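You operate a simulated robot arm through the tools that you are given. There is no shell and no other tool.

You run a simulated robot arm. Do the job below in one go: nothing can be reset, and whatever is moved stays where it is left.

Task
Span the scale with the brass weight, then check-weigh the open pouch.
Fine: weight back in its place; a pouch that shows less than the order card's weight goes in the red tub, else on the green mat. Set down upright: brass weight, brown pouch.

Only the result counts: the job must be done as asked and must still hold three seconds after the hand-in. Knocking over, shifting, dropping, spilling or breaking anything else fails it.

Robot
A 6-joint arm with a two-finger gripper, fixed in place. Base frame: the origin is on the floor under the middle of its stand, x ahead of it, y to its left, z up; the work surface is at about z = 0.855. Units: m, degrees, N and s.
It reaches about 1.417 m from its shoulder. Its first joint turns from -166.0 to 166.0 degrees. Payload 3.43 kg.
The TCP is the grasp point between the finger pads, 0.02 m short of the fingertips. In the tool frame z runs along the fingers and y along their closing line. The gripper opens to 0.19 m; its body begins 0.248 m behind the TCP.
Orientation is that of the tool frame in the base frame, as a unit quaternion [w, x, y, z]. With the fingers straight down and closing along the base's y, the tool's x points along the base's -x, its y along +y and its z along -z.

Tools
- The arm moves only by the tool step_arm. Its argument "rows" is a list of rows, each an object of numbers (a shift or turn left out is 0, a gripper value left out holds the last): "tx", "ty", "tz": the shift along the tool's x, y, z in m; "wx", "wy", "wz": the turn, a rotation vector about the tool's x, y, z in degrees; "jaw": the closure, from 0 (fully open) to 1 (shut). In form: [{"tx": .., "ty": .., "tz": .., "wx": .., "wy": .., "wz": .., "jaw": ..}, ...]. A call has 1 to 20 rows; each row shifts and turns the commanded pose from where the row before left it, along the tool's axes as they then stand. A row lasts 0.2 s, in which the tool goes at most 0.05 m and 8.6 degrees; a call with a longer step from one row to the next is refused whole, and so is a gripper value outside its range. A pose out of reach is approached as far as the arm can. The call stops where the force on the tool passes 40 N (or 10 N more than at its start, if that is more) or the arm is blocked; 0.2 s more then pass. The fingers move at their own pace (about 0.153 m/s each) and stop on an object; they squeeze with about 32 N. The grip force told is the motor's: it shows also when the fingers shut on nothing. Time passes only in rows, and 0.2 s behind the last, so rows that do not move let the fingers close. The reply holds the time, the measured pose of the TCP, the force on the tool along the base axes, the opening and the grip force, in the units named above and with some noise, with the torque about the TCP (base axes, N m) and any sound that the robot's microphone picked up.
- Cameras (640 x 400 px; columns grow to the right, rows downward): "scene" is fixed at [0.0507, -0.6494, 1.4466]; the picture's right is [0.43, -0.90, 0.00], its down [-0.50, -0.24, -0.84] and it looks along [0.75, 0.36, -0.55] (base axes); focal length 316 px, centre (320, 200). "wrist" rides on the gripper at [0.071, -0.008, -0.288] in the tool frame; the picture's right is [0.12, 0.99, 0.00], its down [-0.96, 0.12, -0.25] and it looks along [-0.25, 0.03, 0.97] (tool axes); focal length 261 px, centre (320, 200). There is no depth. A picture from a camera that has moved, and an enlarged one, comes with that camera's place and axes in the base frame and with its lens.
- capture(camera): a new picture of that camera. No time passes.
- move_column(by): moves the trunk up (or, below 0, down) by that many m; the arm rides with it, the base frame stays. It gives what a move gives, with no picture.
- enlarge(camera, box): a new picture of the part [left, top, right, bottom] of that camera's present view, enlarged. No time passes.
- hand_in(): hands the job in; it is judged then, once.

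Nothing tells you positions but the pictures and the camera data. Unless the task says otherwise, let go and move clear before handing in.

The tools are called after "Call:" as a command line: name --argument value ..., lists and objects as JSON in quotes. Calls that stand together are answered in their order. step_arm: Moves the arm, as the interface text tells. Its arguments: {"type":"object","properties":{"rows":{"type":"array","items":{"type":"object","properties":{"tx":{"type":"number"},"ty":{"type":"number"},"tz":{"type":"number"},"wx":{"type":"number"},"wy":{"type":"number"},"wz":{"type":"number"},"jaw":{"type":"number"}}}}},"required":["rows"]} The other tools are called the same way: move_column (by) moves the trunk up or down; capture (camera) takes a picture; enlarge (camera, box) takes an enlarged picture of a part of a camera's view; hand_in () hands the job in.

At the start:

```text
time_s: 0.0
position: [0.7356, -0.2626, 1.1825]
tool_rot: [-0.001, 0.0, 1.0, 0.0]
contact_force: [0.0, 0.4, 0.5]
moment: [-0.01, -0.02, -0.01]
width: 0.19
gripper_force: 0.1
trunk travel left (down, up): [-0.325, 0.115]
```

scene: 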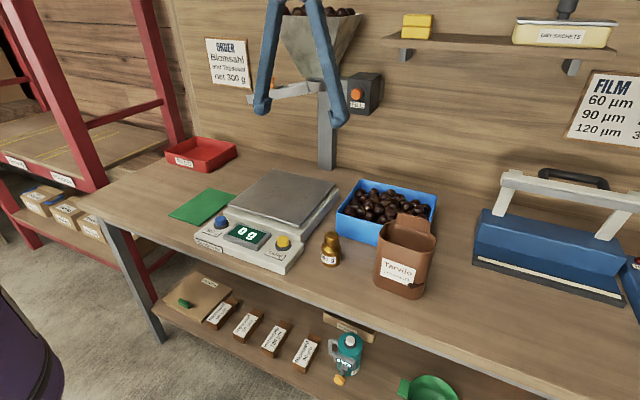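
wrist: 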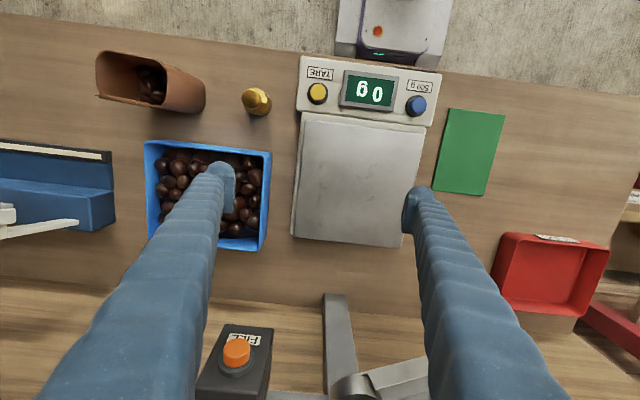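

I see a bench with a scale (yellow TARE button, blue "500 g" button), a brass weight, a brown open pouch, a blue box of nuts, a red tub and a green mat. I'll zoom in first to read the labels before I move anything.

Call:
enlarge --camera "scene" --box '[180, 160, 350, 280]'

Call:
enlarge --camera "scene" --box '[300, 180, 460, 310]'

Call:
enlarge --camera "scene" --box '[190, 20, 390, 150]'

Call:
enlarge --camera "wrist" --box '[80, 30, 290, 160]'

Call:
enlarge --camera "wrist" --box '[280, 40, 520, 260]'

```text
3.33 times, centred on (265, 220) of scene
camera zoom: at [0.0507, -0.6494, 1.4466], right [0.43, -0.9, 0.0], down [-0.5, -0.24, -0.84], along [0.75, 0.36, -0.55], focal length 1053 px, centre (503, 133)
```

zoom: 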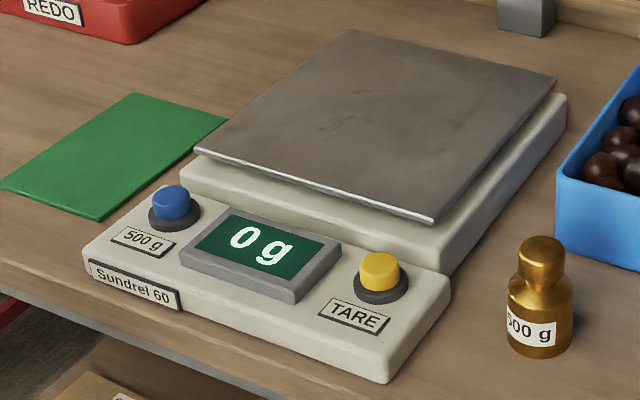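

```text
3.08 times, centred on (380, 245) of scene
camera zoom: at [0.0507, -0.6494, 1.4466], right [0.43, -0.9, 0.0], down [-0.5, -0.24, -0.84], along [0.75, 0.36, -0.55], focal length 972 px, centre (135, 62)
```

zoom: 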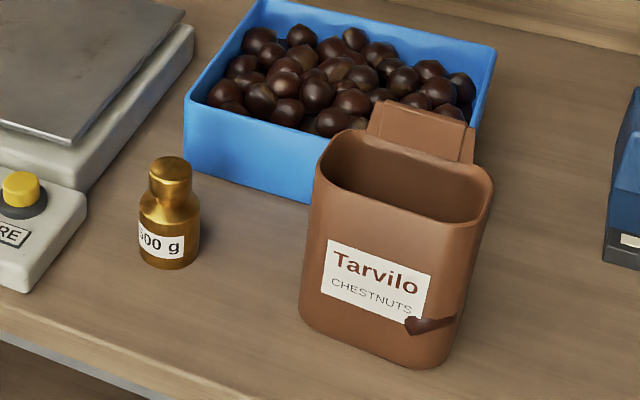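

```text
3.08 times, centred on (290, 85) of scene
camera zoom: at [0.0507, -0.6494, 1.4466], right [0.43, -0.9, 0.0], down [-0.5, -0.24, -0.84], along [0.75, 0.36, -0.55], focal length 972 px, centre (412, 554)
```

zoom: 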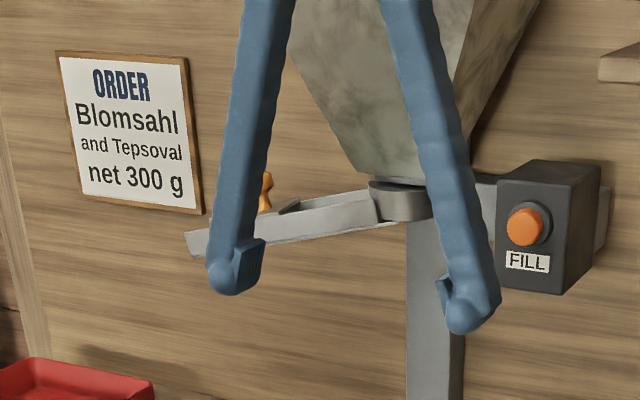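

```text
3.05 times, centred on (185, 95) of wrist
camera zoom: at [0.6663, -0.2719, 1.4692], right [-0.12, 0.99, 0.0], down [0.96, 0.12, 0.25], along [0.24, 0.03, -0.97], focal length 794 px, centre (731, 520)
```

zoom: 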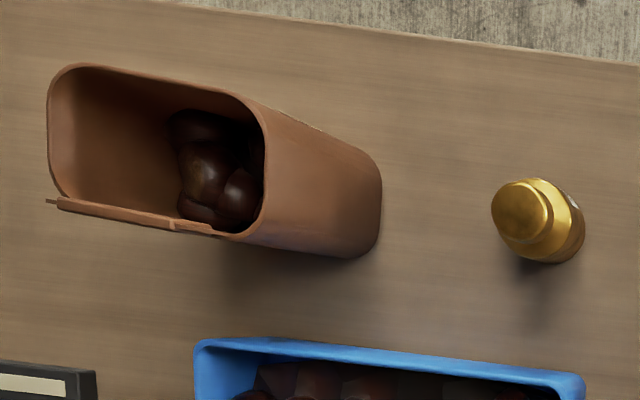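

```text
1.82 times, centred on (400, 150) of wrist
camera zoom: at [0.6663, -0.2719, 1.4692], right [-0.12, 0.99, 0.0], down [0.96, 0.12, 0.25], along [0.24, 0.03, -0.97], focal length 474 px, centre (174, 291)
```

zoom: 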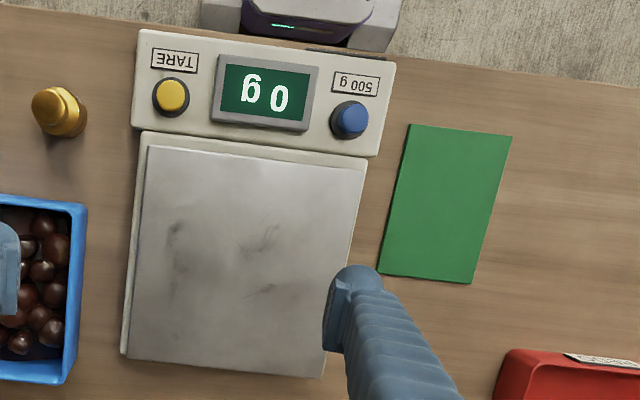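

The order card reads "net 300 g", and the scale shows 0 g with an empty pan. I take the brass weight to be near (0.61, -0.41), the pan near (0.76, -0.18), the blue 500 g button near (0.585, -0.08) and the pouch near (0.60, -0.60). Next I move above the weight for a closer look.

Call:
step_arm --rows '[{"tx": 0.0206, "ty": -0.025, "tz": 0.0217, "jaw": 0}, {"tx": 0.0206, "ty": -0.025, "tz": 0.0217}, {"tx": 0.0206, "ty": -0.025, "tz": 0.0217}, {"tx": 0.0206, "ty": -0.025, "tz": 0.0217}, {"tx": 0.0206, "ty": -0.025, "tz": 0.0217}, {"tx": 0.0206, "ty": -0.025, "tz": 0.0217}, {}]'

Call:
capture --camera "wrist"

Call:
capture --camera "scene"

```text
time_s: 1.6
position: [0.6117, -0.4118, 1.0522]
tool_rot: [-0.001, 0.0, 1.0, 0.0]
contact_force: [0.2, 0.7, -0.1]
moment: [0.05, -0.03, -0.02]
width: 0.1901
gripper_force: 0.1
trunk travel left (down, up): [-0.325, 0.115]
```

```text
taken
camera wrist: at [0.5423, -0.4221, 1.3393], right [-0.12, 0.99, 0.0], down [0.96, 0.12, 0.25], along [0.25, 0.03, -0.97], focal length 261 px, centre (320, 200)
```

wrist: 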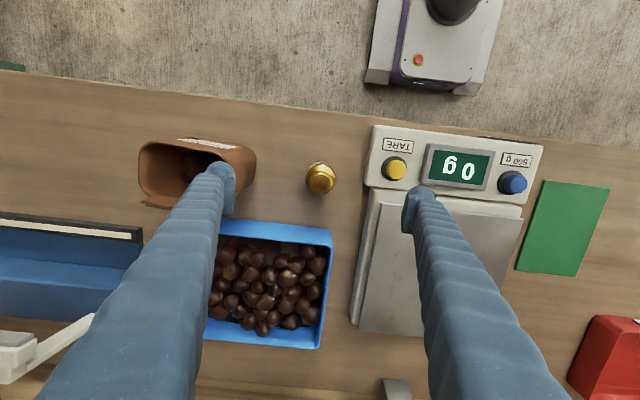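

```text
taken
```

scene: 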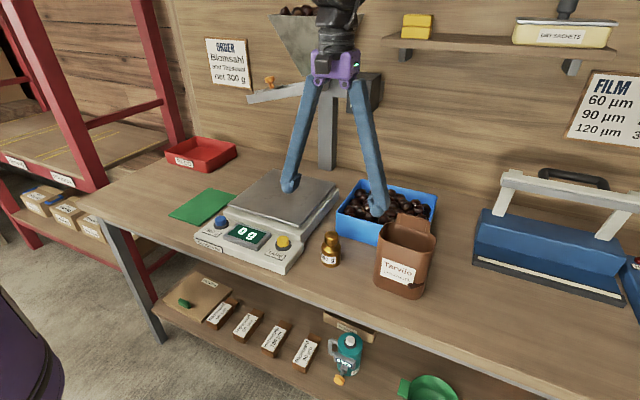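

Call:
enlarge --camera "wrist" --box '[270, 130, 430, 230]'

Call:
enlarge --camera "scene" --box '[300, 220, 364, 260]'

Call:
enlarge --camera "wrist" --box '[120, 120, 280, 220]'

```text
4.00 times, centred on (350, 180) of wrist
camera zoom: at [0.5423, -0.4221, 1.3393], right [-0.12, 0.99, 0.0], down [0.96, 0.12, 0.25], along [0.25, 0.03, -0.97], focal length 1043 px, centre (200, 280)
```

zoom: 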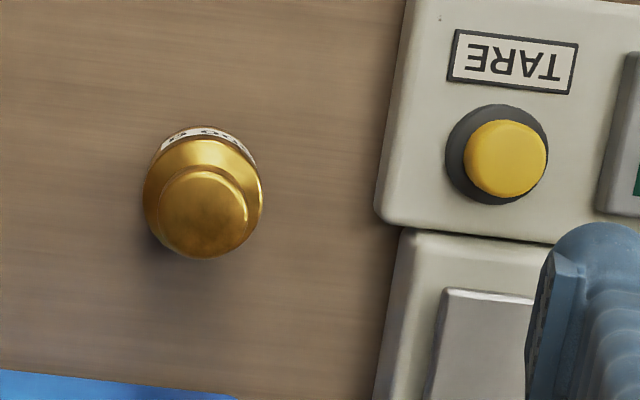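

```text
10.00 times, centred on (332, 240) of scene
camera zoom: at [0.0507, -0.6494, 1.4466], right [0.43, -0.9, 0.0], down [-0.5, -0.24, -0.84], along [0.75, 0.36, -0.55], focal length 3158 px, centre (200, -200)
```

zoom: 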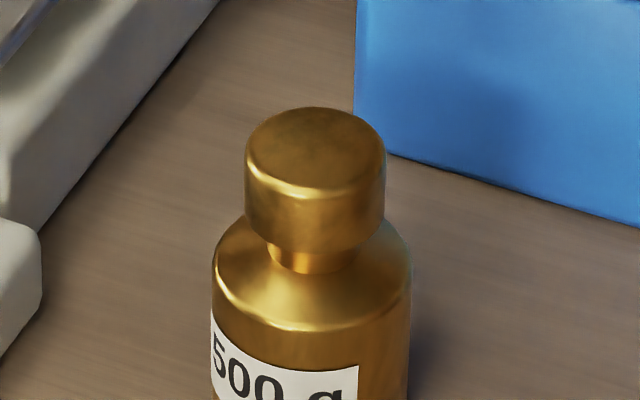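

```text
4.00 times, centred on (200, 170) of wrist
camera zoom: at [0.5423, -0.4221, 1.3393], right [-0.12, 0.99, 0.0], down [0.96, 0.12, 0.25], along [0.25, 0.03, -0.97], focal length 1043 px, centre (800, 320)
```

zoom: 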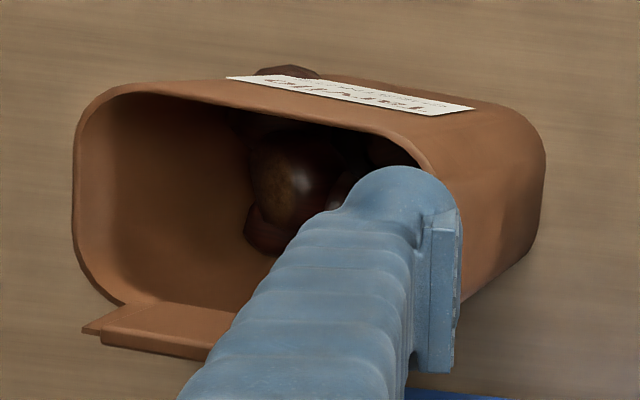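

The weight is centred at about (0.614, -0.412), with its top near z = 0.937. The scale's edge and the pouch are close on either side, so I'll narrow the jaws first and then go down in steps.

Call:
step_arm --rows '[{"tx": -0.002, "jaw": 0.658}, {}, {}, {"tz": 0.03}, {"tz": 0.03}]'

Call:
capture --camera "wrist"

Call:
enlarge --camera "scene" --box '[280, 180, 400, 280]'

```text
time_s: 2.8
position: [0.614, -0.4123, 0.9925]
tool_rot: [-0.001, 0.0, 1.0, 0.0]
contact_force: [-0.4, -0.4, 0.0]
moment: [0.03, 0.04, 0.01]
width: 0.065
gripper_force: 0.0
trunk travel left (down, up): [-0.325, 0.115]
```

```text
taken
camera wrist: at [0.5451, -0.4217, 1.2795], right [-0.12, 0.99, 0.0], down [0.96, 0.12, 0.25], along [0.24, 0.03, -0.97], focal length 261 px, centre (320, 200)
```

wrist: 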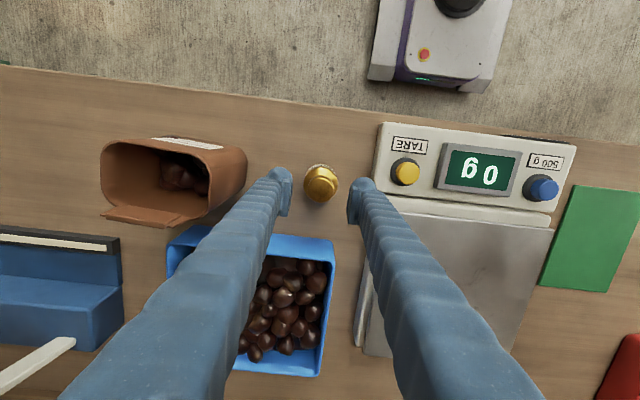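

```text
4.00 times, centred on (340, 230) of scene
camera zoom: at [0.0507, -0.6494, 1.4466], right [0.43, -0.9, 0.0], down [-0.5, -0.24, -0.84], along [0.75, 0.36, -0.55], focal length 1263 px, centre (240, 80)
```

zoom: 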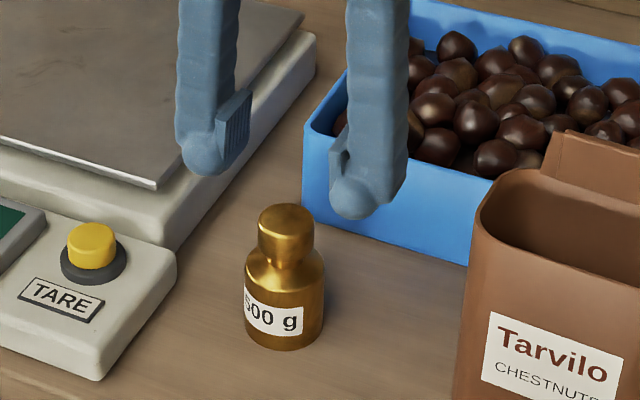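

The fingers straddle the weight evenly. I'll go down to body height and close.

Call:
step_arm --rows '[{"tz": 0.03}, {"tz": 0.03}, {"tz": 0.025}, {"tz": 0.0195}, {}]'

Call:
enlarge --camera "scene" --box '[280, 180, 400, 280]'

Call:
enlarge --camera "wrist" --box '[240, 120, 400, 220]'

```text
time_s: 4.0
position: [0.6125, -0.4135, 0.8887]
tool_rot: [0.0, -0.001, 1.0, 0.0]
contact_force: [0.0, 0.1, 0.2]
moment: [0.01, -0.04, 0.0]
width: 0.0648
gripper_force: 0.1
trunk travel left (down, up): [-0.325, 0.115]
```

```text
4.00 times, centred on (340, 230) of scene
camera zoom: at [0.0507, -0.6494, 1.4466], right [0.43, -0.9, 0.0], down [-0.5, -0.24, -0.84], along [0.75, 0.36, -0.55], focal length 1263 px, centre (240, 80)
```

zoom: 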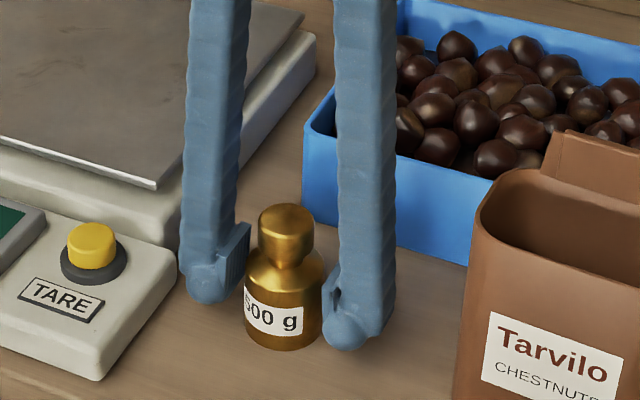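

```text
4.00 times, centred on (320, 170) of wrist
camera zoom: at [0.5439, -0.4221, 1.1749], right [-0.12, 0.99, 0.0], down [0.96, 0.12, 0.25], along [0.25, 0.03, -0.97], focal length 1043 px, centre (320, 320)
```

zoom: 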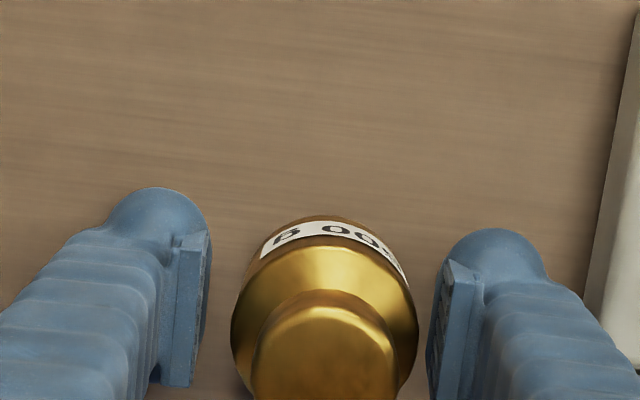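

Call:
step_arm --rows '[{"jaw": 1.0}, {}, {}]'

Call:
enlarge --camera "wrist" --box '[240, 120, 400, 220]'

```text
time_s: 4.8
position: [0.6128, -0.412, 0.8866]
tool_rot: [-0.001, 0.0, 1.0, 0.0]
contact_force: [-1.7, -1.2, -0.3]
moment: [-0.01, 0.02, 0.03]
width: 0.0508
gripper_force: 31.9
trunk travel left (down, up): [-0.325, 0.115]
```

```text
4.00 times, centred on (320, 170) of wrist
camera zoom: at [0.5441, -0.422, 1.1748], right [-0.12, 0.99, 0.0], down [0.96, 0.12, 0.25], along [0.24, 0.03, -0.97], focal length 1043 px, centre (320, 320)
```

zoom: 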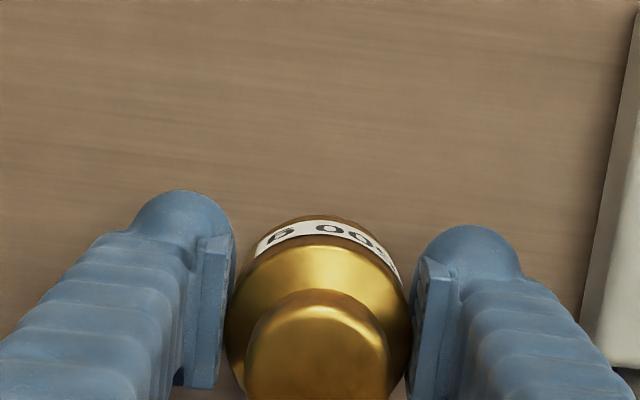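

The weight is gripped (width 0.051). I'll lift it and carry it over the scale pan.

Call:
step_arm --rows '[{"tz": -0.02}, {"tz": -0.03}, {"tz": -0.03}, {"tz": -0.03}, {"tz": -0.01}, {"tx": -0.0213, "ty": 0.0335}, {"tx": -0.0213, "ty": 0.0335}, {"tx": -0.0213, "ty": 0.0335}, {"tx": -0.0213, "ty": 0.0335}, {"tx": -0.0213, "ty": 0.0335}, {"tx": -0.0213, "ty": 0.0335}, {"tx": -0.0213, "ty": 0.0335}, {}]'

Call:
capture --camera "wrist"

Call:
capture --camera "scene"

Call:
enlarge --camera "scene" --box '[190, 130, 350, 280]'

```text
time_s: 7.6
position: [0.7631, -0.1763, 1.0073]
tool_rot: [0.0, 0.0, 1.0, 0.0]
contact_force: [0.6, -0.2, 0.6]
moment: [-0.04, -0.02, 0.02]
width: 0.0
gripper_force: 32.0
trunk travel left (down, up): [-0.325, 0.115]
```

```text
taken
camera wrist: at [0.6937, -0.1862, 1.2953], right [-0.12, 0.99, 0.0], down [0.96, 0.12, 0.25], along [0.25, 0.03, -0.97], focal length 261 px, centre (320, 200)
```

wrist: 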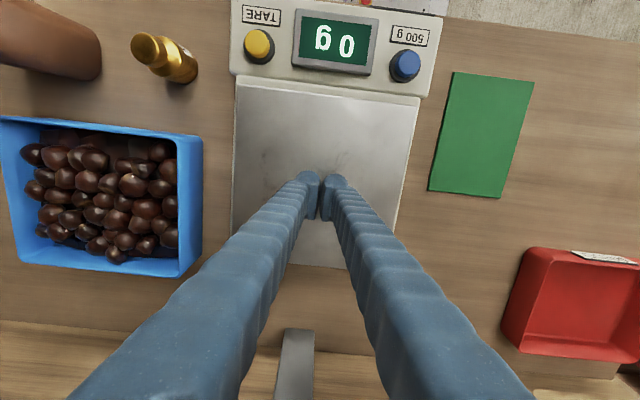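

```text
taken
```

scene: 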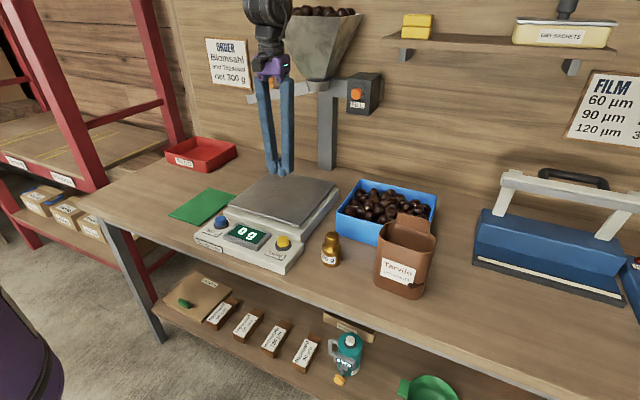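

```text
2.67 times, centred on (270, 205) of scene
camera zoom: at [0.0507, -0.6494, 1.4466], right [0.43, -0.9, 0.0], down [-0.5, -0.24, -0.84], along [0.75, 0.36, -0.55], focal length 842 px, centre (453, 187)
```

zoom: 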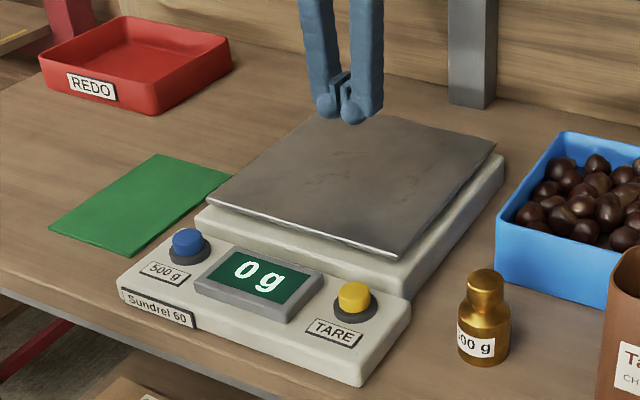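

The jaws are fully shut and empty: the weight slipped out during the lift and is standing near its old spot. I'll check exactly where it is now against the earlier view.

Call:
enlarge --camera "scene" --box '[280, 180, 400, 280]'

Call:
enlarge --camera "scene" --box '[300, 220, 364, 260]'

Call:
enlarge --camera "wrist" --box '[100, 10, 228, 90]'

Call:
enlarge --camera "wrist" --box '[270, 150, 370, 230]'

```text
4.00 times, centred on (340, 230) of scene
camera zoom: at [0.0507, -0.6494, 1.4466], right [0.43, -0.9, 0.0], down [-0.5, -0.24, -0.84], along [0.75, 0.36, -0.55], focal length 1263 px, centre (240, 80)
```

zoom: 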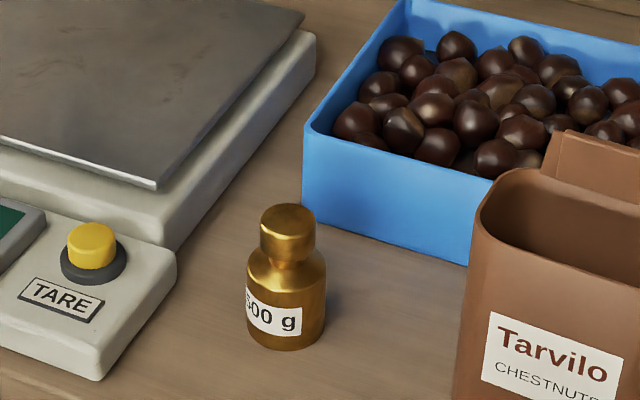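

```text
10.00 times, centred on (332, 240) of scene
camera zoom: at [0.0507, -0.6494, 1.4466], right [0.43, -0.9, 0.0], down [-0.5, -0.24, -0.84], along [0.75, 0.36, -0.55], focal length 3158 px, centre (200, -200)
```

zoom: 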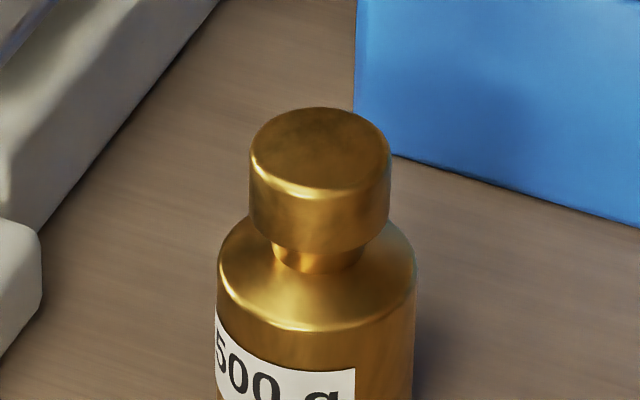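

```text
5.00 times, centred on (164, 50) of wrist
camera zoom: at [0.6937, -0.1862, 1.2953], right [-0.12, 0.99, 0.0], down [0.96, 0.12, 0.25], along [0.25, 0.03, -0.97], focal length 1303 px, centre (1100, 950)
```

zoom: 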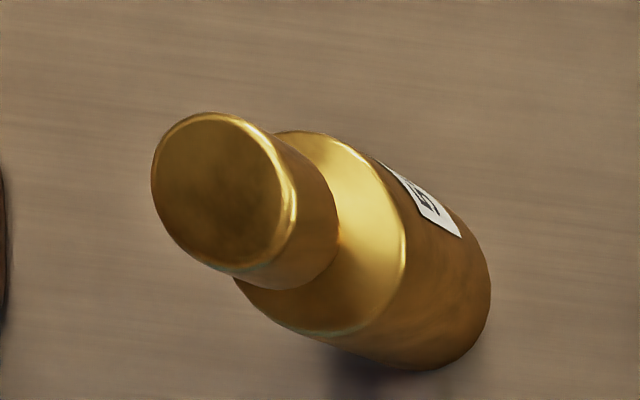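

```text
5.00 times, centred on (320, 190) of wrist
camera zoom: at [0.6937, -0.1862, 1.2953], right [-0.12, 0.99, 0.0], down [0.96, 0.12, 0.25], along [0.25, 0.03, -0.97], focal length 1303 px, centre (320, 250)
```

zoom: 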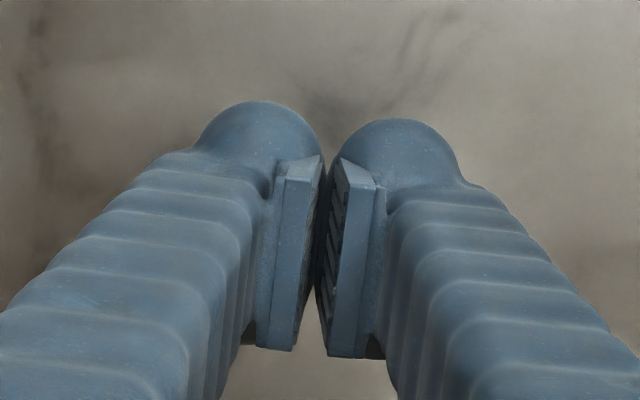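

The weight is upright and has moved only about 1 mm, so the polished brass body slides out of the pads. Before I try again I'll look at the pad shape closely.

Call:
enlarge --camera "wrist" --box '[300, 168, 348, 198]'

Call:
enlarge --camera "scene" --box '[250, 130, 306, 180]'

```text
13.33 times, centred on (324, 183) of wrist
camera zoom: at [0.6937, -0.1862, 1.2953], right [-0.12, 0.99, 0.0], down [0.96, 0.12, 0.25], along [0.25, 0.03, -0.97], focal length 3475 px, centre (267, 427)
```

zoom: 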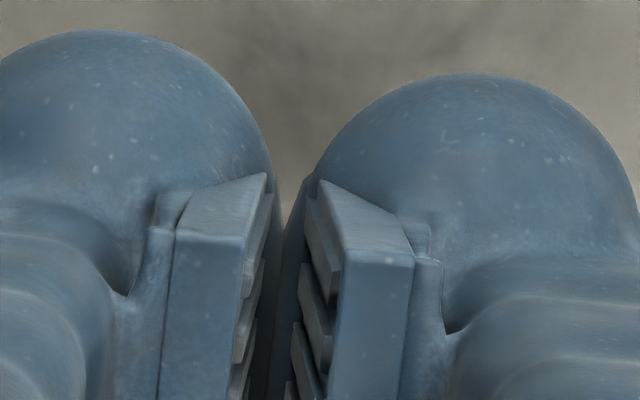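

```text
8.00 times, centred on (278, 155) of scene
camera zoom: at [0.0507, -0.6494, 1.4466], right [0.43, -0.9, 0.0], down [-0.5, -0.24, -0.84], along [0.75, 0.36, -0.55], focal length 2527 px, centre (656, 560)
```

zoom: 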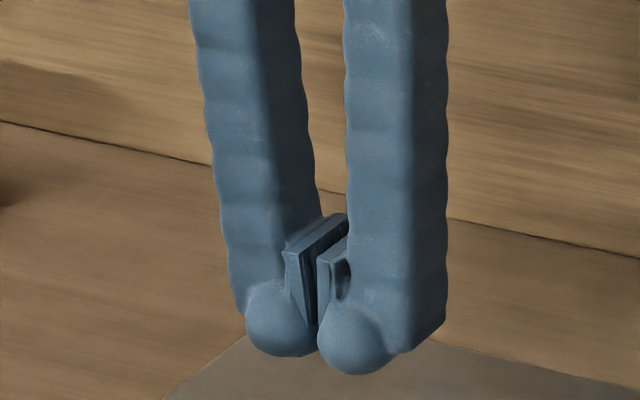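

The pads converge slightly towards the tips, so the knob (about 36 mm across, z ≈ 0.918–0.937) should seat better than the smooth body. I'll go back over the weight and grip it by the knob this time.

Call:
step_arm --rows '[{"jaw": 0.68}, {"tx": 0.0213, "ty": -0.0335}, {"tx": 0.0213, "ty": -0.0335}, {"tx": 0.0213, "ty": -0.0335}, {"tx": 0.0213, "ty": -0.0335}, {"tx": 0.0213, "ty": -0.0335}, {"tx": 0.0213, "ty": -0.0335}, {"tx": 0.0213, "ty": -0.0335}, {"tz": 0.01}, {}]'

Call:
enlarge --camera "wrist" --box '[240, 130, 400, 230]'

Call:
enlarge --camera "scene" --box '[280, 180, 400, 280]'

```text
time_s: 9.8
position: [0.6131, -0.4102, 0.9983]
tool_rot: [0.0, 0.0, 1.0, 0.0]
contact_force: [0.1, -0.2, 0.6]
moment: [-0.05, -0.05, -0.02]
width: 0.0608
gripper_force: 0.0
trunk travel left (down, up): [-0.325, 0.115]
```

```text
4.00 times, centred on (320, 180) of wrist
camera zoom: at [0.5441, -0.421, 1.2856], right [-0.12, 0.99, 0.0], down [0.96, 0.12, 0.25], along [0.24, 0.03, -0.97], focal length 1043 px, centre (320, 280)
```

zoom: 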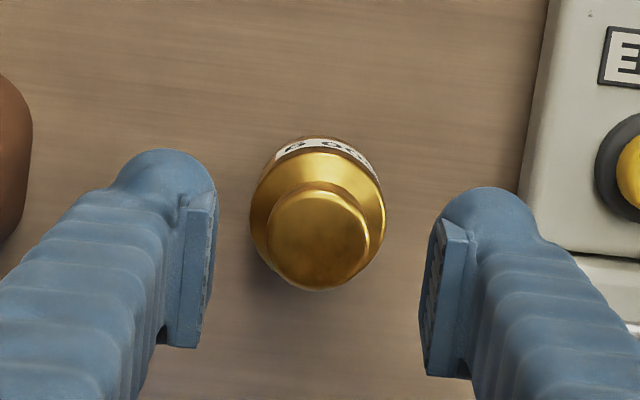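

```text
4.00 times, centred on (340, 230) of scene
camera zoom: at [0.0507, -0.6494, 1.4466], right [0.43, -0.9, 0.0], down [-0.5, -0.24, -0.84], along [0.75, 0.36, -0.55], focal length 1263 px, centre (240, 80)
```

zoom: 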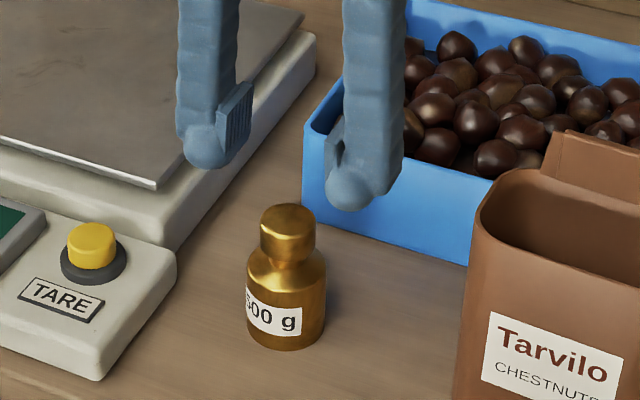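

Call:
step_arm --rows '[{"tx": -0.003, "tz": 0.025}, {"tz": 0.025}, {"tz": 0.015}, {"tz": 0.009}, {}]'

Call:
enlarge --camera "scene" --box '[300, 220, 364, 260]'

Call:
enlarge --camera "wrist" --box '[240, 130, 400, 230]'

```text
time_s: 11.0
position: [0.6155, -0.4134, 0.9231]
tool_rot: [0.0, 0.0, 1.0, 0.0]
contact_force: [0.2, 0.2, -0.1]
moment: [0.01, 0.02, -0.01]
width: 0.0607
gripper_force: 0.1
trunk travel left (down, up): [-0.325, 0.115]
```

```text
10.00 times, centred on (332, 240) of scene
camera zoom: at [0.0507, -0.6494, 1.4466], right [0.43, -0.9, 0.0], down [-0.5, -0.24, -0.84], along [0.75, 0.36, -0.55], focal length 3158 px, centre (200, -200)
```

zoom: 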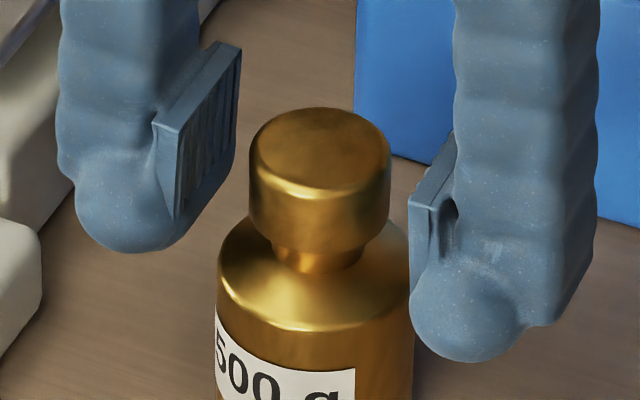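

```text
4.00 times, centred on (320, 180) of wrist
camera zoom: at [0.5467, -0.4224, 1.2108], right [-0.12, 0.99, 0.0], down [0.96, 0.12, 0.25], along [0.25, 0.03, -0.97], focal length 1043 px, centre (320, 280)
```

zoom: 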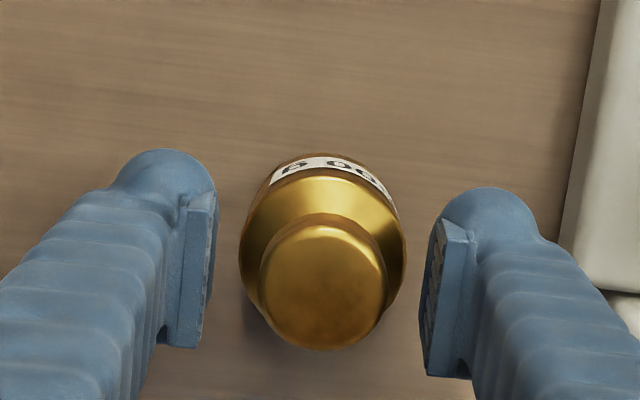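

The pads are a bit high and short of the knob's centre. I'll lower 7 mm, move 4 mm forward, close on the knob, then lift only a few millimetres as a test.

Call:
step_arm --rows '[{"tx": -0.004}, {"tz": 0.007}, {"jaw": 1.0}, {}, {}, {}]'

Call:
enlarge --camera "scene" --box '[300, 220, 364, 260]'

Call:
enlarge --camera "wrist" --box '[240, 130, 400, 230]'

```text
time_s: 12.4
position: [0.6195, -0.4122, 0.9184]
tool_rot: [0.001, 0.0, 1.0, -0.001]
contact_force: [2.7, 8.2, 33.7]
moment: [1.56, -0.04, -0.11]
width: 0.0393
gripper_force: 32.5
trunk travel left (down, up): [-0.325, 0.115]
```

```text
10.00 times, centred on (332, 240) of scene
camera zoom: at [0.0507, -0.6494, 1.4466], right [0.43, -0.9, 0.0], down [-0.5, -0.24, -0.84], along [0.75, 0.36, -0.55], focal length 3158 px, centre (200, -200)
```

zoom: 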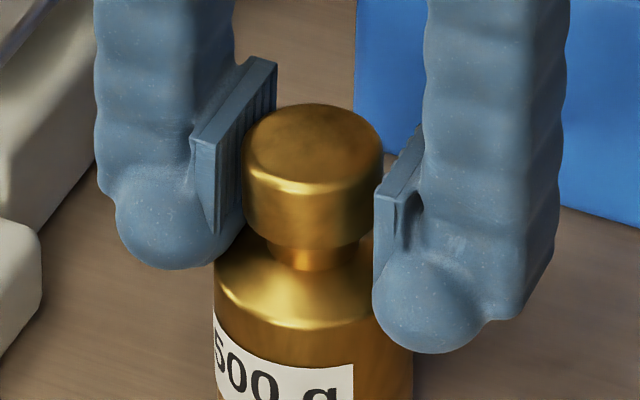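

```text
4.00 times, centred on (320, 180) of wrist
camera zoom: at [0.55, -0.4209, 1.2061], right [-0.12, 0.99, 0.0], down [0.96, 0.12, 0.25], along [0.25, 0.03, -0.97], focal length 1043 px, centre (320, 280)
```

zoom: 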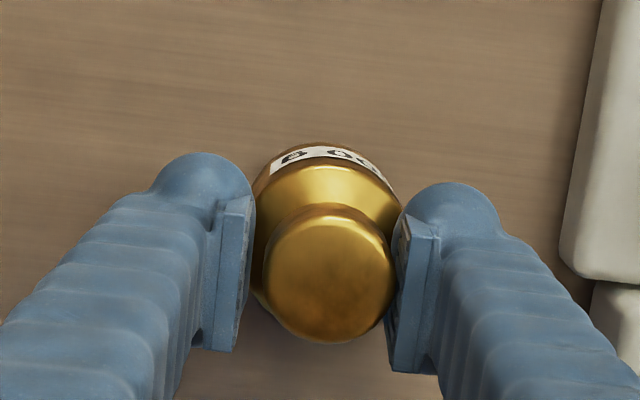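

The fingertips are wedged on the weight's shoulder (33 N upward, jaws not fully shut). I'll rise about 5 mm to free them and let them settle on the knob.

Call:
step_arm --rows '[{"tz": -0.002}, {"tz": -0.002}, {"tz": -0.001}, {}]'

Call:
enlarge --camera "scene" --box '[300, 220, 364, 260]'

Call:
enlarge --camera "wrist" --box '[240, 130, 400, 230]'

```text
time_s: 13.4
position: [0.6209, -0.4133, 0.9213]
tool_rot: [0.0, 0.001, 1.0, 0.0]
contact_force: [-0.5, 0.3, 0.4]
moment: [-0.06, -0.01, 0.03]
width: 0.0322
gripper_force: 32.0
trunk travel left (down, up): [-0.325, 0.115]
```

```text
10.00 times, centred on (332, 240) of scene
camera zoom: at [0.0507, -0.6494, 1.4466], right [0.43, -0.9, 0.0], down [-0.5, -0.24, -0.84], along [0.75, 0.36, -0.55], focal length 3158 px, centre (200, -200)
```

zoom: 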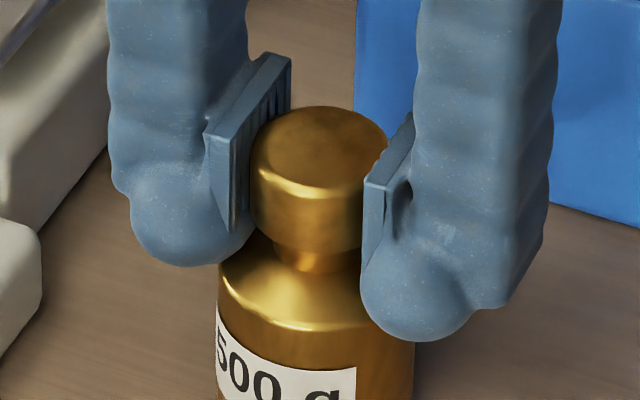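

```text
4.00 times, centred on (320, 180) of wrist
camera zoom: at [0.5509, -0.4217, 1.2089], right [-0.12, 0.99, 0.0], down [0.96, 0.12, 0.25], along [0.24, 0.03, -0.97], focal length 1043 px, centre (320, 280)
```

zoom: 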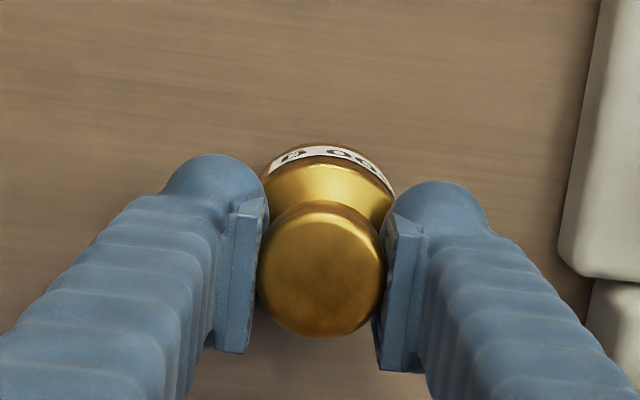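

The jaws are now properly on the knob (width 0.032) and the force is near zero. Next is a slow test lift.

Call:
step_arm --rows '[{"tz": -0.003}, {"tz": -0.004}, {"tz": -0.005}, {}, {}]'

Call:
enlarge --camera "scene" --box '[280, 180, 400, 280]'

Call:
enlarge --camera "wrist" --box '[240, 130, 400, 230]'

```text
time_s: 14.6
position: [0.6205, -0.4129, 0.9337]
tool_rot: [-0.002, 0.001, 1.0, -0.001]
contact_force: [0.1, 0.5, -4.9]
moment: [0.01, -0.04, -0.01]
width: 0.0319
gripper_force: 31.8
trunk travel left (down, up): [-0.325, 0.115]
```

```text
4.00 times, centred on (340, 230) of scene
camera zoom: at [0.0507, -0.6494, 1.4466], right [0.43, -0.9, 0.0], down [-0.5, -0.24, -0.84], along [0.75, 0.36, -0.55], focal length 1263 px, centre (240, 80)
```

zoom: 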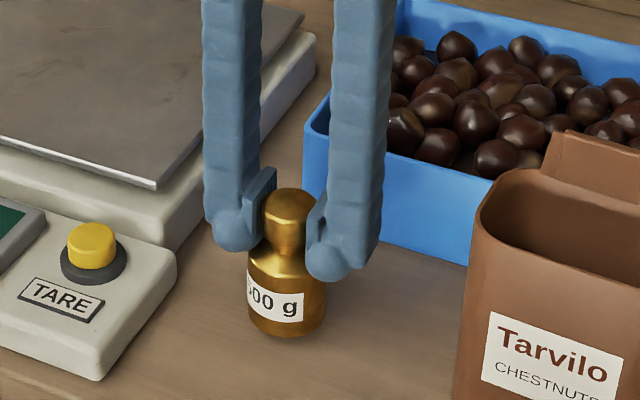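

```text
4.00 times, centred on (320, 180) of wrist
camera zoom: at [0.5514, -0.4221, 1.2207], right [-0.12, 0.99, 0.0], down [0.96, 0.12, 0.25], along [0.24, 0.03, -0.97], focal length 1043 px, centre (320, 280)
```

zoom: 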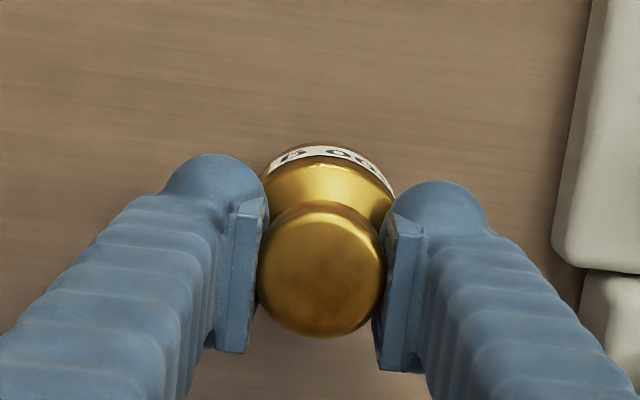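

The weight lifts cleanly and the tool shows -4.9 N, which matches 500 g. I'll raise it and carry it gently over the pan.

Call:
step_arm --rows '[{"tz": -0.01}, {"tz": -0.015}, {"tz": -0.02}, {"tz": -0.02}, {"tz": -0.02}, {"tx": -0.0058, "ty": 0.0098}, {"tx": -0.0116, "ty": 0.0196}, {"tx": -0.0116, "ty": 0.0196}, {"tx": -0.0116, "ty": 0.0196}, {"tx": -0.0116, "ty": 0.0196}, {"tx": -0.0116, "ty": 0.0196}, {"tx": -0.0116, "ty": 0.0196}, {"tx": -0.0116, "ty": 0.0196}, {"tx": -0.0116, "ty": 0.0196}, {"tx": -0.0116, "ty": 0.0196}, {"tx": -0.0116, "ty": 0.0196}, {"tx": -0.0116, "ty": 0.0196}, {"tx": -0.0058, "ty": 0.0098}, {}]'

Call:
enlarge --camera "scene" --box '[190, 110, 350, 210]'

Call:
capture --camera "wrist"

```text
time_s: 18.6
position: [0.7604, -0.1777, 1.0176]
tool_rot: [0.0, 0.0, 1.0, 0.0]
contact_force: [-0.1, 0.2, -4.4]
moment: [0.02, 0.0, -0.01]
width: 0.032
gripper_force: 31.5
trunk travel left (down, up): [-0.325, 0.115]
```

```text
4.00 times, centred on (270, 160) of scene
camera zoom: at [0.0507, -0.6494, 1.4466], right [0.43, -0.9, 0.0], down [-0.5, -0.24, -0.84], along [0.75, 0.36, -0.55], focal length 1263 px, centre (520, 360)
```

zoom: 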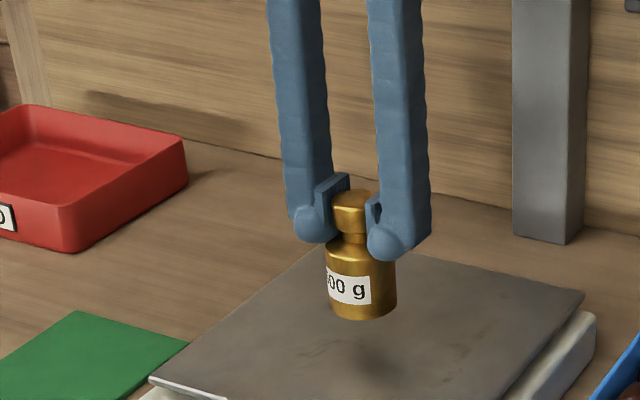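

```text
taken
camera wrist: at [0.6909, -0.1868, 1.306], right [-0.12, 0.99, 0.0], down [0.96, 0.12, 0.25], along [0.24, 0.03, -0.97], focal length 261 px, centre (320, 200)
```

wrist: 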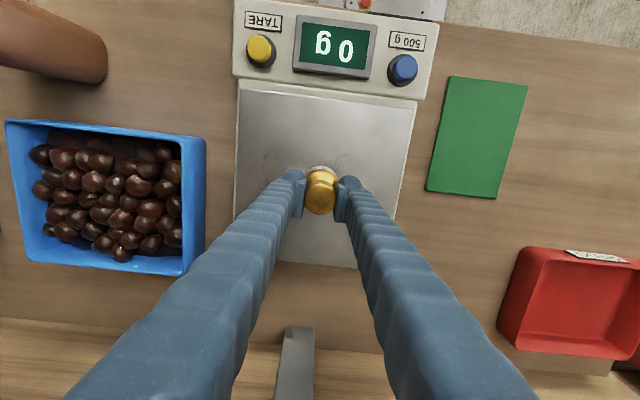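

The weight is centred over the pan. I'll lower it in small steps and watch the force.

Call:
step_arm --rows '[{"tz": 0.01}, {"tz": 0.01}, {"tz": 0.01}, {"tz": 0.006}, {}]'

Call:
enlarge --camera "scene" --box '[190, 130, 350, 230]'

```text
time_s: 19.8
position: [0.7598, -0.1776, 0.9867]
tool_rot: [0.001, 0.0, 1.0, -0.001]
contact_force: [1.2, 1.0, 33.2]
moment: [0.09, 0.81, 0.02]
width: 0.0321
gripper_force: 32.0
trunk travel left (down, up): [-0.325, 0.115]
```

```text
4.00 times, centred on (270, 180) of scene
camera zoom: at [0.0507, -0.6494, 1.4466], right [0.43, -0.9, 0.0], down [-0.5, -0.24, -0.84], along [0.75, 0.36, -0.55], focal length 1263 px, centre (520, 280)
```

zoom: 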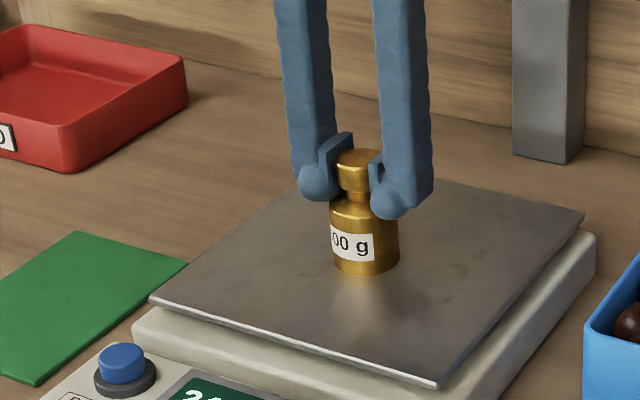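

The weight touched the pan and I'm pressing too hard (33 N). I'll ease up to unload it before opening the jaws.

Call:
step_arm --rows '[{"tz": -0.002}, {"tz": -0.0015}, {}]'

```text
time_s: 20.6
position: [0.759, -0.1773, 0.9862]
tool_rot: [0.0, 0.0, 1.0, 0.0]
contact_force: [6.1, -2.1, 12.5]
moment: [-0.15, -0.81, -0.04]
width: 0.0322
gripper_force: 32.0
trunk travel left (down, up): [-0.325, 0.115]
```

Call:
step_arm --rows '[{"tz": -0.001}, {"tz": -0.0005}, {}]'

Call:
enlarge --camera "scene" --box '[190, 150, 350, 250]'

```text
time_s: 21.4
position: [0.7588, -0.1766, 0.9865]
tool_rot: [-0.001, 0.0, 1.0, 0.0]
contact_force: [-0.1, 0.2, -4.2]
moment: [0.0, -0.01, 0.01]
width: 0.032
gripper_force: 31.5
trunk travel left (down, up): [-0.325, 0.115]
```

```text
4.00 times, centred on (270, 200) of scene
camera zoom: at [0.0507, -0.6494, 1.4466], right [0.43, -0.9, 0.0], down [-0.5, -0.24, -0.84], along [0.75, 0.36, -0.55], focal length 1263 px, centre (520, 200)
```

zoom: 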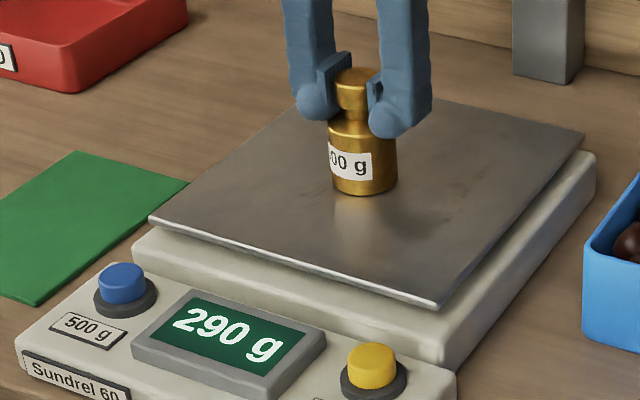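

Call:
step_arm --rows '[{"tz": 0.0007}, {}, {"jaw": 0.66}, {}, {}]'

Call:
enlarge --camera "scene" --box '[190, 150, 350, 250]'

```text
time_s: 22.6
position: [0.7595, -0.1773, 0.9872]
tool_rot: [-0.001, 0.0, 1.0, 0.0]
contact_force: [-0.4, -0.7, 0.1]
moment: [0.0, 0.02, 0.0]
width: 0.0648
gripper_force: 0.1
trunk travel left (down, up): [-0.325, 0.115]
```

```text
4.00 times, centred on (270, 200) of scene
camera zoom: at [0.0507, -0.6494, 1.4466], right [0.43, -0.9, 0.0], down [-0.5, -0.24, -0.84], along [0.75, 0.36, -0.55], focal length 1263 px, centre (520, 200)
```

zoom: 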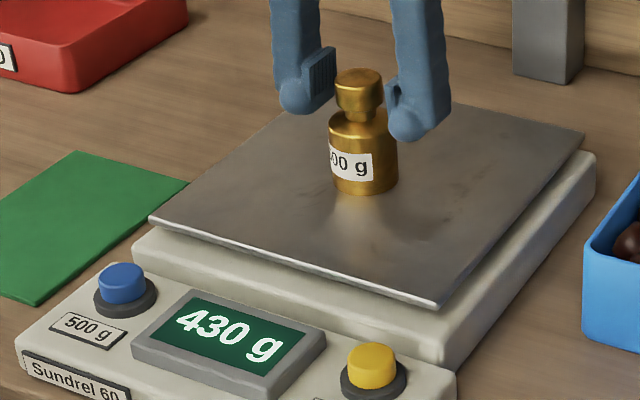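

The display reads 430 g with the 500 g weight on the pan, so the span is off. I'll rise clear, check the reading has settled, and locate the blue button.

Call:
step_arm --rows '[{"tz": -0.01}, {"tz": -0.02}, {"tz": -0.025}, {"tz": -0.025}, {"tx": 0.02, "ty": 0.012, "jaw": 1.0}, {"tx": 0.04, "ty": 0.02}, {"tx": 0.04, "ty": 0.02}, {"tx": 0.04, "ty": 0.02}, {"tx": 0.02, "ty": 0.02}, {}]'

Call:
capture --camera "wrist"

Call:
enlarge --camera "scene" --box '[190, 150, 350, 250]'

Call:
enlarge --camera "wrist" --box '[240, 110, 400, 210]'

```text
time_s: 24.8
position: [0.6001, -0.0846, 1.067]
tool_rot: [-0.001, 0.0, 1.0, 0.0]
contact_force: [0.3, 0.8, -0.1]
moment: [0.0, 0.03, 0.0]
width: 0.0
gripper_force: 32.6
trunk travel left (down, up): [-0.325, 0.115]
```

```text
taken
camera wrist: at [0.5314, -0.0938, 1.3544], right [-0.12, 0.99, 0.0], down [0.96, 0.12, 0.25], along [0.24, 0.03, -0.97], focal length 261 px, centre (320, 200)
```

wrist: 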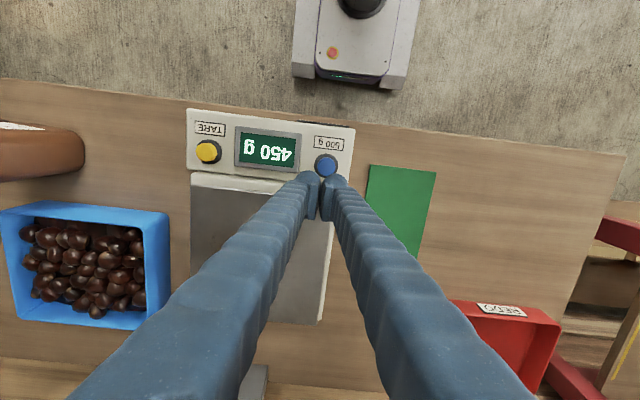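

```text
4.00 times, centred on (270, 200) of scene
camera zoom: at [0.0507, -0.6494, 1.4466], right [0.43, -0.9, 0.0], down [-0.5, -0.24, -0.84], along [0.75, 0.36, -0.55], focal length 1263 px, centre (520, 200)
```

zoom: 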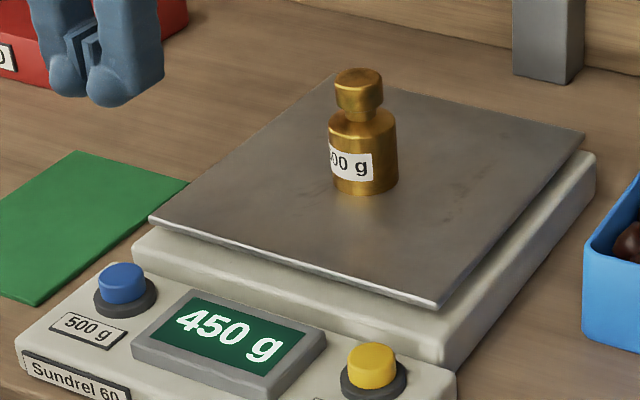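

```text
4.00 times, centred on (320, 160) of wrist
camera zoom: at [0.5314, -0.0938, 1.3544], right [-0.12, 0.99, 0.0], down [0.96, 0.12, 0.25], along [0.24, 0.03, -0.97], focal length 1043 px, centre (320, 360)
```

zoom: 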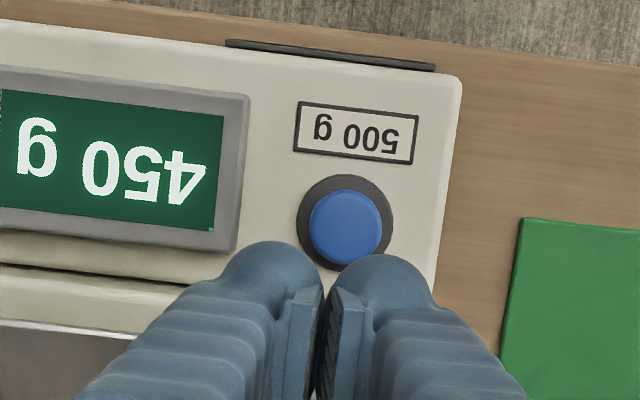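

The reading has settled at 450 g. I take the blue button's top to be at (0.585, -0.077, 0.90). I'll line one closed fingertip up over it and go down close.

Call:
step_arm --rows '[{"ty": 0.0125}, {"ty": 0.0125}, {"tz": 0.03}, {"tz": 0.03}, {"tz": 0.03}, {"tz": 0.03}, {"tz": 0.012}, {}]'

Call:
enlarge --camera "scene" --box '[190, 180, 300, 270]'

Call:
enlarge --camera "wrist" --box '[240, 110, 400, 210]'

```text
time_s: 26.6
position: [0.6003, -0.0606, 0.9341]
tool_rot: [-0.001, -0.001, 1.0, -0.001]
contact_force: [0.5, -0.8, 0.0]
moment: [0.0, 0.01, 0.03]
width: 0.0
gripper_force: 32.1
trunk travel left (down, up): [-0.325, 0.115]
```

```text
4.44 times, centred on (245, 225) of scene
camera zoom: at [0.0507, -0.6494, 1.4466], right [0.43, -0.9, 0.0], down [-0.5, -0.24, -0.84], along [0.75, 0.36, -0.55], focal length 1404 px, centre (653, 89)
```

zoom: 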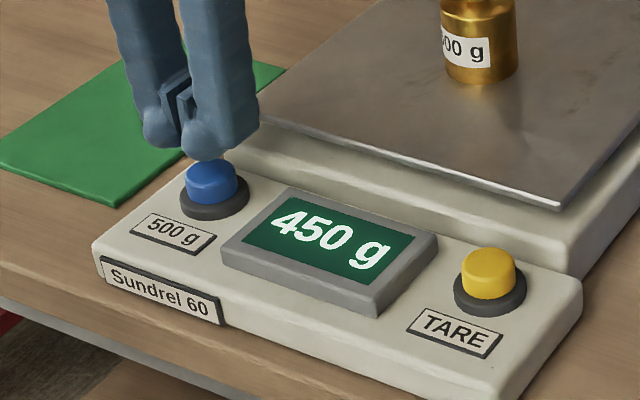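

```text
4.00 times, centred on (320, 160) of wrist
camera zoom: at [0.5306, -0.0698, 1.2218], right [-0.12, 0.99, 0.0], down [0.96, 0.12, 0.25], along [0.24, 0.03, -0.97], focal length 1043 px, centre (320, 360)
```

zoom: 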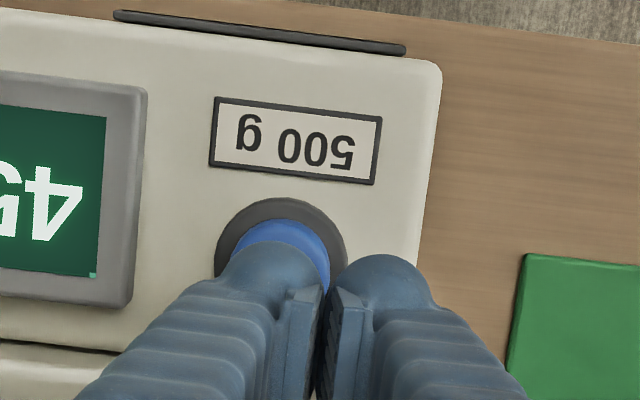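

Call:
step_arm --rows '[{"tx": -0.002, "ty": 0.001, "tz": 0.006}, {"tz": 0.004}, {"tz": 0.003}, {}]'

Call:
enlarge --camera "scene" --box '[190, 180, 300, 270]'

```text
time_s: 27.6
position: [0.6017, -0.059, 0.9231]
tool_rot: [0.0, 0.0, 1.0, 0.0]
contact_force: [0.0, 0.4, 0.7]
moment: [0.03, 0.02, -0.01]
width: 0.0
gripper_force: 31.9
trunk travel left (down, up): [-0.325, 0.115]
```

```text
4.44 times, centred on (245, 225) of scene
camera zoom: at [0.0507, -0.6494, 1.4466], right [0.43, -0.9, 0.0], down [-0.5, -0.24, -0.84], along [0.75, 0.36, -0.55], focal length 1404 px, centre (653, 89)
```

zoom: 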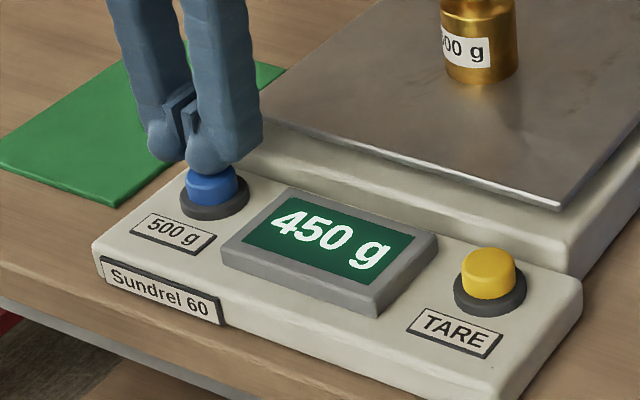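

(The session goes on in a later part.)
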